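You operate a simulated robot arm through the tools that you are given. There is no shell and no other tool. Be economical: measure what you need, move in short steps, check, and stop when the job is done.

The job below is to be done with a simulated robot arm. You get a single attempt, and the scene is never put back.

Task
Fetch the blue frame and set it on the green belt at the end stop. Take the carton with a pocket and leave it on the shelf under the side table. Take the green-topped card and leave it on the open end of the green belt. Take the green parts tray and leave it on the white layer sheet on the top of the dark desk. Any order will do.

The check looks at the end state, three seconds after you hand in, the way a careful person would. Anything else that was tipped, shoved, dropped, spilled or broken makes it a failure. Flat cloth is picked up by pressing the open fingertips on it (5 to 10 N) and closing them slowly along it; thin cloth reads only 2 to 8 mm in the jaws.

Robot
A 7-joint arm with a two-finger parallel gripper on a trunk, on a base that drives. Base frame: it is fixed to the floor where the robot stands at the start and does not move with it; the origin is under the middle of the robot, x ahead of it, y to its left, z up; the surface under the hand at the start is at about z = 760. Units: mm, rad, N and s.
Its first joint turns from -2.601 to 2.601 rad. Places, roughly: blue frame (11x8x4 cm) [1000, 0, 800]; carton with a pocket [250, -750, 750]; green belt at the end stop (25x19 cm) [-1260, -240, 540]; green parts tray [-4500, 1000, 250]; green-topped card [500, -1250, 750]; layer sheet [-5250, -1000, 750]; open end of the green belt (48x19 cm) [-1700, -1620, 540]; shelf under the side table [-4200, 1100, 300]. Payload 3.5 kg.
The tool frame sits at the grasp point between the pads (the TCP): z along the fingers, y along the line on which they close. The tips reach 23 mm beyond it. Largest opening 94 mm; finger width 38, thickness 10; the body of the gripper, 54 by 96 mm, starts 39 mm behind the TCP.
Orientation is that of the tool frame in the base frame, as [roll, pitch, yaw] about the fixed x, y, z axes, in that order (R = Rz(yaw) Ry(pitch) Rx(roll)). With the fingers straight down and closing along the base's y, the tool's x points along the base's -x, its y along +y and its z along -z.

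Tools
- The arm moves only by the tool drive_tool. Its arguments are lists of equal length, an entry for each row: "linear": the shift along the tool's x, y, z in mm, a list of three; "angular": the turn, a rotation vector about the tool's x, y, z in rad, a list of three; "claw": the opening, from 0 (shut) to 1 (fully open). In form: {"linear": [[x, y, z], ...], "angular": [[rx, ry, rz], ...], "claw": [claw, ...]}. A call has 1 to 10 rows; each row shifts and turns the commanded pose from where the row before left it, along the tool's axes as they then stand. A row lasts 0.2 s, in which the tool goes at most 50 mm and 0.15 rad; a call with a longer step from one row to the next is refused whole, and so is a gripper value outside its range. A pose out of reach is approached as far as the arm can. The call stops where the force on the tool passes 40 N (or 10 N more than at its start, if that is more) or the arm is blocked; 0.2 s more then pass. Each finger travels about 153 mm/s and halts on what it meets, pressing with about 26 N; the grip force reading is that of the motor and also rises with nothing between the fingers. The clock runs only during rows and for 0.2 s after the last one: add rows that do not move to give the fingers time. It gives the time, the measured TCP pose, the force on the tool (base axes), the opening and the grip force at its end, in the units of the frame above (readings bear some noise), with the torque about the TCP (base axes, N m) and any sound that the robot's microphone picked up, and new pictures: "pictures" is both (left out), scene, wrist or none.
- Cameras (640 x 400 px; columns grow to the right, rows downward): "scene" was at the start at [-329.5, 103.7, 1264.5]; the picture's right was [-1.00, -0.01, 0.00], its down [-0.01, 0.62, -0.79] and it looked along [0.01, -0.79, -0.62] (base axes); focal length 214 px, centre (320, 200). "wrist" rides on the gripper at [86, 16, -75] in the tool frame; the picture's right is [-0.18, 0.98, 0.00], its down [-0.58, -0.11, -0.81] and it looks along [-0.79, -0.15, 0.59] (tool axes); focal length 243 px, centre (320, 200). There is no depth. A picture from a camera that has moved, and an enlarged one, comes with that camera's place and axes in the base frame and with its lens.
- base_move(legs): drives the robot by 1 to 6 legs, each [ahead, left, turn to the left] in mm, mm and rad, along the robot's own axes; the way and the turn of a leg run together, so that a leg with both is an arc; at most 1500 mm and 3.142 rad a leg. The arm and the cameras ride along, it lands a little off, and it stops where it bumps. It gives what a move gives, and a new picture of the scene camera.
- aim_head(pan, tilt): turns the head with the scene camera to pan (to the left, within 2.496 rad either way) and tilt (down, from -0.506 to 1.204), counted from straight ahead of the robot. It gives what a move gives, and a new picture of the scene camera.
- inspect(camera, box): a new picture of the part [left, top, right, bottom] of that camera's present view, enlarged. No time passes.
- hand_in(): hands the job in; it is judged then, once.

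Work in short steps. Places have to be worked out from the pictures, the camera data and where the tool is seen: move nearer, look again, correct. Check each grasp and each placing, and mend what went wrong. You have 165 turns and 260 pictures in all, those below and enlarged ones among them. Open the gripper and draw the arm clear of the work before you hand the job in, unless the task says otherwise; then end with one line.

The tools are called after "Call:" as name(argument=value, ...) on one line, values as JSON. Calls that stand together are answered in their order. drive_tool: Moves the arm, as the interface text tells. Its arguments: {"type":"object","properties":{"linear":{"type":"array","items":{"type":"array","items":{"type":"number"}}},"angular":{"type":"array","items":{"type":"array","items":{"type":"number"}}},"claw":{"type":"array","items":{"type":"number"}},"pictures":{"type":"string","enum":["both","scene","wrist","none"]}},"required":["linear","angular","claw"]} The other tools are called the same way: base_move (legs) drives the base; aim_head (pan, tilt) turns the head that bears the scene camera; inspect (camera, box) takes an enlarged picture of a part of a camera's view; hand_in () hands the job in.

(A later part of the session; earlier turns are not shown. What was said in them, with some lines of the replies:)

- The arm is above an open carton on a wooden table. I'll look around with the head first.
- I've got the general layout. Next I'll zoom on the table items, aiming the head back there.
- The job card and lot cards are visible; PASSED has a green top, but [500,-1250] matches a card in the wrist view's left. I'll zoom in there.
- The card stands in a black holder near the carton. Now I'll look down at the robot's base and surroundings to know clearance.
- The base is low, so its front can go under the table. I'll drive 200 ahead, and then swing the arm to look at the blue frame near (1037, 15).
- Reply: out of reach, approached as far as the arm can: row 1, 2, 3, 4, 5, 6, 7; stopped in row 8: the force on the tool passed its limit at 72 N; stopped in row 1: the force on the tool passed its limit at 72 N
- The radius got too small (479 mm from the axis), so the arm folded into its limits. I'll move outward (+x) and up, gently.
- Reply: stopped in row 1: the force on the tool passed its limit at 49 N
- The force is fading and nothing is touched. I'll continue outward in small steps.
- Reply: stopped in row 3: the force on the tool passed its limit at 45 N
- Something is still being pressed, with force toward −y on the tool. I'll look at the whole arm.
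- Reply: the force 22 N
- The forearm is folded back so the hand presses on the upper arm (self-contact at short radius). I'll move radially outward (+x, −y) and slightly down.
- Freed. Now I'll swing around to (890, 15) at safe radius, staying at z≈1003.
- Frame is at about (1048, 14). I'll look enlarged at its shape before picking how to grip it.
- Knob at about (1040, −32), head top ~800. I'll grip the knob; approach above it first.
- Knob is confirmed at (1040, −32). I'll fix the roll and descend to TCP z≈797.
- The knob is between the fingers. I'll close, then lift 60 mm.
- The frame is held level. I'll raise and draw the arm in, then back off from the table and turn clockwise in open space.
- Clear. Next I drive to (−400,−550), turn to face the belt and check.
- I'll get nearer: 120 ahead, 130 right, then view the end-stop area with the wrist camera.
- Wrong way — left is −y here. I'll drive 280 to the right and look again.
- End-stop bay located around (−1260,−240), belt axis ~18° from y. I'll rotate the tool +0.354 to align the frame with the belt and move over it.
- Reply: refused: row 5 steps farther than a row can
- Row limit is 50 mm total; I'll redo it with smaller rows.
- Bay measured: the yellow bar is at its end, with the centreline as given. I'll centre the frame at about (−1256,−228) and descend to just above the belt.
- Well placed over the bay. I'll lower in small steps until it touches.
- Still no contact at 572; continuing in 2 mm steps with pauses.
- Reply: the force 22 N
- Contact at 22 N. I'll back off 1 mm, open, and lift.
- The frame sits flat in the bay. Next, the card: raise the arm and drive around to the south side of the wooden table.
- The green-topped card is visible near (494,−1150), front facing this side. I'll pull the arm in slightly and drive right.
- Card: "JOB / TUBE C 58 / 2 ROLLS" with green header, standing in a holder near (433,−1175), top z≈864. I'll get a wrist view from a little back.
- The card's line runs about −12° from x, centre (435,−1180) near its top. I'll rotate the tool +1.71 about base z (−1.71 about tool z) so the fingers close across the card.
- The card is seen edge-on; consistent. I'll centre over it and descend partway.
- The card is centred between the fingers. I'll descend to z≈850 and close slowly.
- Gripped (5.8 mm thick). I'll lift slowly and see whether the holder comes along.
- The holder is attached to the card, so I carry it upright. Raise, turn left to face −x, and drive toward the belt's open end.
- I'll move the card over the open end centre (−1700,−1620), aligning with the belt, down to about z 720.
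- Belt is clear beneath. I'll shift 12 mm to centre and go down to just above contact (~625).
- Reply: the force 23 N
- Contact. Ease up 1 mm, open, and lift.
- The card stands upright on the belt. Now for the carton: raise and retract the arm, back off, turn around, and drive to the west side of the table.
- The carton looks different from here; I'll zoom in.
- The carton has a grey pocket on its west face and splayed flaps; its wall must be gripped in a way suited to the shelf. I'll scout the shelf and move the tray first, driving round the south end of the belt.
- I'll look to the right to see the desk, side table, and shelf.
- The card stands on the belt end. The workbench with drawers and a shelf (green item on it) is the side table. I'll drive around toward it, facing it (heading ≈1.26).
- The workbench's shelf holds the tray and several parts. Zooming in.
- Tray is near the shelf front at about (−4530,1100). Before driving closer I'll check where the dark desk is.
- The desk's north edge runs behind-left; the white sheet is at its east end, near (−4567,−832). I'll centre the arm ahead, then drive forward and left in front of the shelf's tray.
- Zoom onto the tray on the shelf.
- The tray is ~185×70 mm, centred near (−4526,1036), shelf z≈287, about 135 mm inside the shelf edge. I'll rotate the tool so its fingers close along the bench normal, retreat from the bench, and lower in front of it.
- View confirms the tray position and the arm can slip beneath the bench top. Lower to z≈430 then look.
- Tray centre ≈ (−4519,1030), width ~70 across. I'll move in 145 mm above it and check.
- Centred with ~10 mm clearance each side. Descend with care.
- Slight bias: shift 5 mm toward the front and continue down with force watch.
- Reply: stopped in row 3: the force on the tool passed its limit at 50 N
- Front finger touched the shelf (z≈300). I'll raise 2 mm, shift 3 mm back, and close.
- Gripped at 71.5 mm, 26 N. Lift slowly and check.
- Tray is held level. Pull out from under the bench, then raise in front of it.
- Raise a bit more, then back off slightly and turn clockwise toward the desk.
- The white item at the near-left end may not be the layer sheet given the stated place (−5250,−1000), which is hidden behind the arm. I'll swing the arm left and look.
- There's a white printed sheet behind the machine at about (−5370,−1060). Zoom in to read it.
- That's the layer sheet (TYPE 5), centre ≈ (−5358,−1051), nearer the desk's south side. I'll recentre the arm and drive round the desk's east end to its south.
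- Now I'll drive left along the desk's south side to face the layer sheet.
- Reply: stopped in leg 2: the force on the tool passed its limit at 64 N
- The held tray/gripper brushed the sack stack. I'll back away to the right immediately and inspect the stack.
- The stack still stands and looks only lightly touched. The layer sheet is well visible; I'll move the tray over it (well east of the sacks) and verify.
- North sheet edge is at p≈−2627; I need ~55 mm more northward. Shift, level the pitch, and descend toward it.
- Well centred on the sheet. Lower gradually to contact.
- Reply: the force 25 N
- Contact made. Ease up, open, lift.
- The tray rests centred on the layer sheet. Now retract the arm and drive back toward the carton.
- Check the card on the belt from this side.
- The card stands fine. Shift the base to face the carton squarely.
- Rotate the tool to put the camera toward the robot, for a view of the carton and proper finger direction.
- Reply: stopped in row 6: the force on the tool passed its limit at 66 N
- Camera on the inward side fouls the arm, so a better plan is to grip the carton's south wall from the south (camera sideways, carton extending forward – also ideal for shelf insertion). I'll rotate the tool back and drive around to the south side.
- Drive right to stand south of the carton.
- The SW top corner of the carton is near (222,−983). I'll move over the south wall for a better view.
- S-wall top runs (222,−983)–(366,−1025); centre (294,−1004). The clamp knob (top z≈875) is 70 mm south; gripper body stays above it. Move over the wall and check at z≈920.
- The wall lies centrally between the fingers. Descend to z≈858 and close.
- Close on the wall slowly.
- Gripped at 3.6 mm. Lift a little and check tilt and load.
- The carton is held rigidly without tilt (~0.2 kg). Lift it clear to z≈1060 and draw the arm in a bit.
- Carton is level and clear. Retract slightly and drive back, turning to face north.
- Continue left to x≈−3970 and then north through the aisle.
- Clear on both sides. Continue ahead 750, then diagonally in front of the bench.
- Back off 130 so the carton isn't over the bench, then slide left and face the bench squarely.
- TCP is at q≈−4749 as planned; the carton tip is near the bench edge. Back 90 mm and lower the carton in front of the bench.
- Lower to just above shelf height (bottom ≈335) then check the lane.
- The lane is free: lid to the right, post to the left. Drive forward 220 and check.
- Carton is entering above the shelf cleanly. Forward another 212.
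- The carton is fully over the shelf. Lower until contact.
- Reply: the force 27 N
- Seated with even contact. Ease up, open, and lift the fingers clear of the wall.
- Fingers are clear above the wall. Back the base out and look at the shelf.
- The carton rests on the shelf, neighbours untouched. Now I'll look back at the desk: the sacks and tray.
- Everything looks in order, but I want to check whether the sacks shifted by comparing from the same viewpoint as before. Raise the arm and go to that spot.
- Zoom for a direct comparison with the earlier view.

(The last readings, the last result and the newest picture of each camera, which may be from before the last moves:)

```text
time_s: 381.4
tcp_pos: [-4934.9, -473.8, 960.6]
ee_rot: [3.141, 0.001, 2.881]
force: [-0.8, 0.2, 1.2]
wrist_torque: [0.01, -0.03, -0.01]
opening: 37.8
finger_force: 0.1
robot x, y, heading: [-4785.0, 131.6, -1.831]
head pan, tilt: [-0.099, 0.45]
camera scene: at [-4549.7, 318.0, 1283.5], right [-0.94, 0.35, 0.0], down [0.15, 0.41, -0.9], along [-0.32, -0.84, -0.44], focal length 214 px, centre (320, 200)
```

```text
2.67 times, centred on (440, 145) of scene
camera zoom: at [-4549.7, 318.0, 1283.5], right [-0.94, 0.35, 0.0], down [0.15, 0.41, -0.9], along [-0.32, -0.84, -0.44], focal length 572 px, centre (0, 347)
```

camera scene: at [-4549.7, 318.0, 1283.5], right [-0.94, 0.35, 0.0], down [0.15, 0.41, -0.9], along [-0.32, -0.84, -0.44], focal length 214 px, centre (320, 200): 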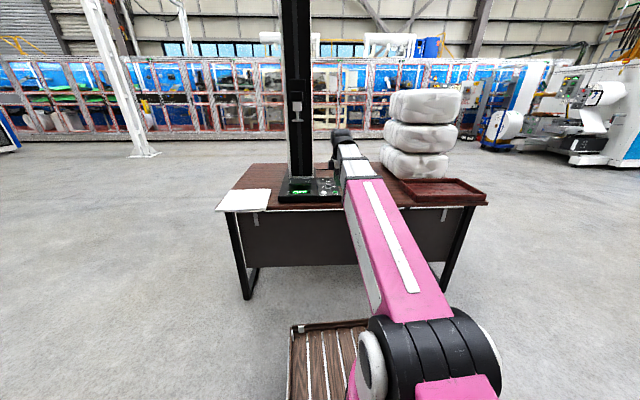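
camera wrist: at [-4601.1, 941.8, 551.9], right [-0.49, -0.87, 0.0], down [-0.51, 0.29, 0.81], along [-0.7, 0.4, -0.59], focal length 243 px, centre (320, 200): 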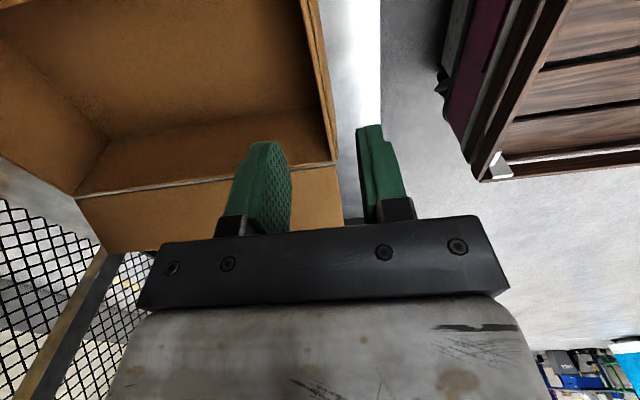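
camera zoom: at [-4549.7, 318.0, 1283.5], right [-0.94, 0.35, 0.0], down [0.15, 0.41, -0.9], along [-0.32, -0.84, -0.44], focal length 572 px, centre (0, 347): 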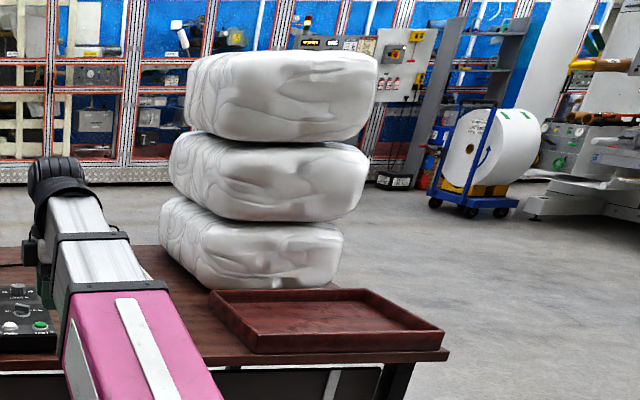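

Compared with the earlier view, the stack is unchanged to within about 10 mm. The frame, card, tray and carton are all placed, and the arm is clear with the gripper open, so I'm handing in.

Call:
hand_in()

```text
The job is handed in.
```

All four items are placed and the job is handed in: the frame at the end stop, the card on the open belt end, the tray on the layer sheet and the carton on the shelf. While I was positioning for the tray, it and the gripper bumped the white sack stack on the dark desk (64 N); it still stands and, compared with an earlier view, shifted by no more than about 10 mm.
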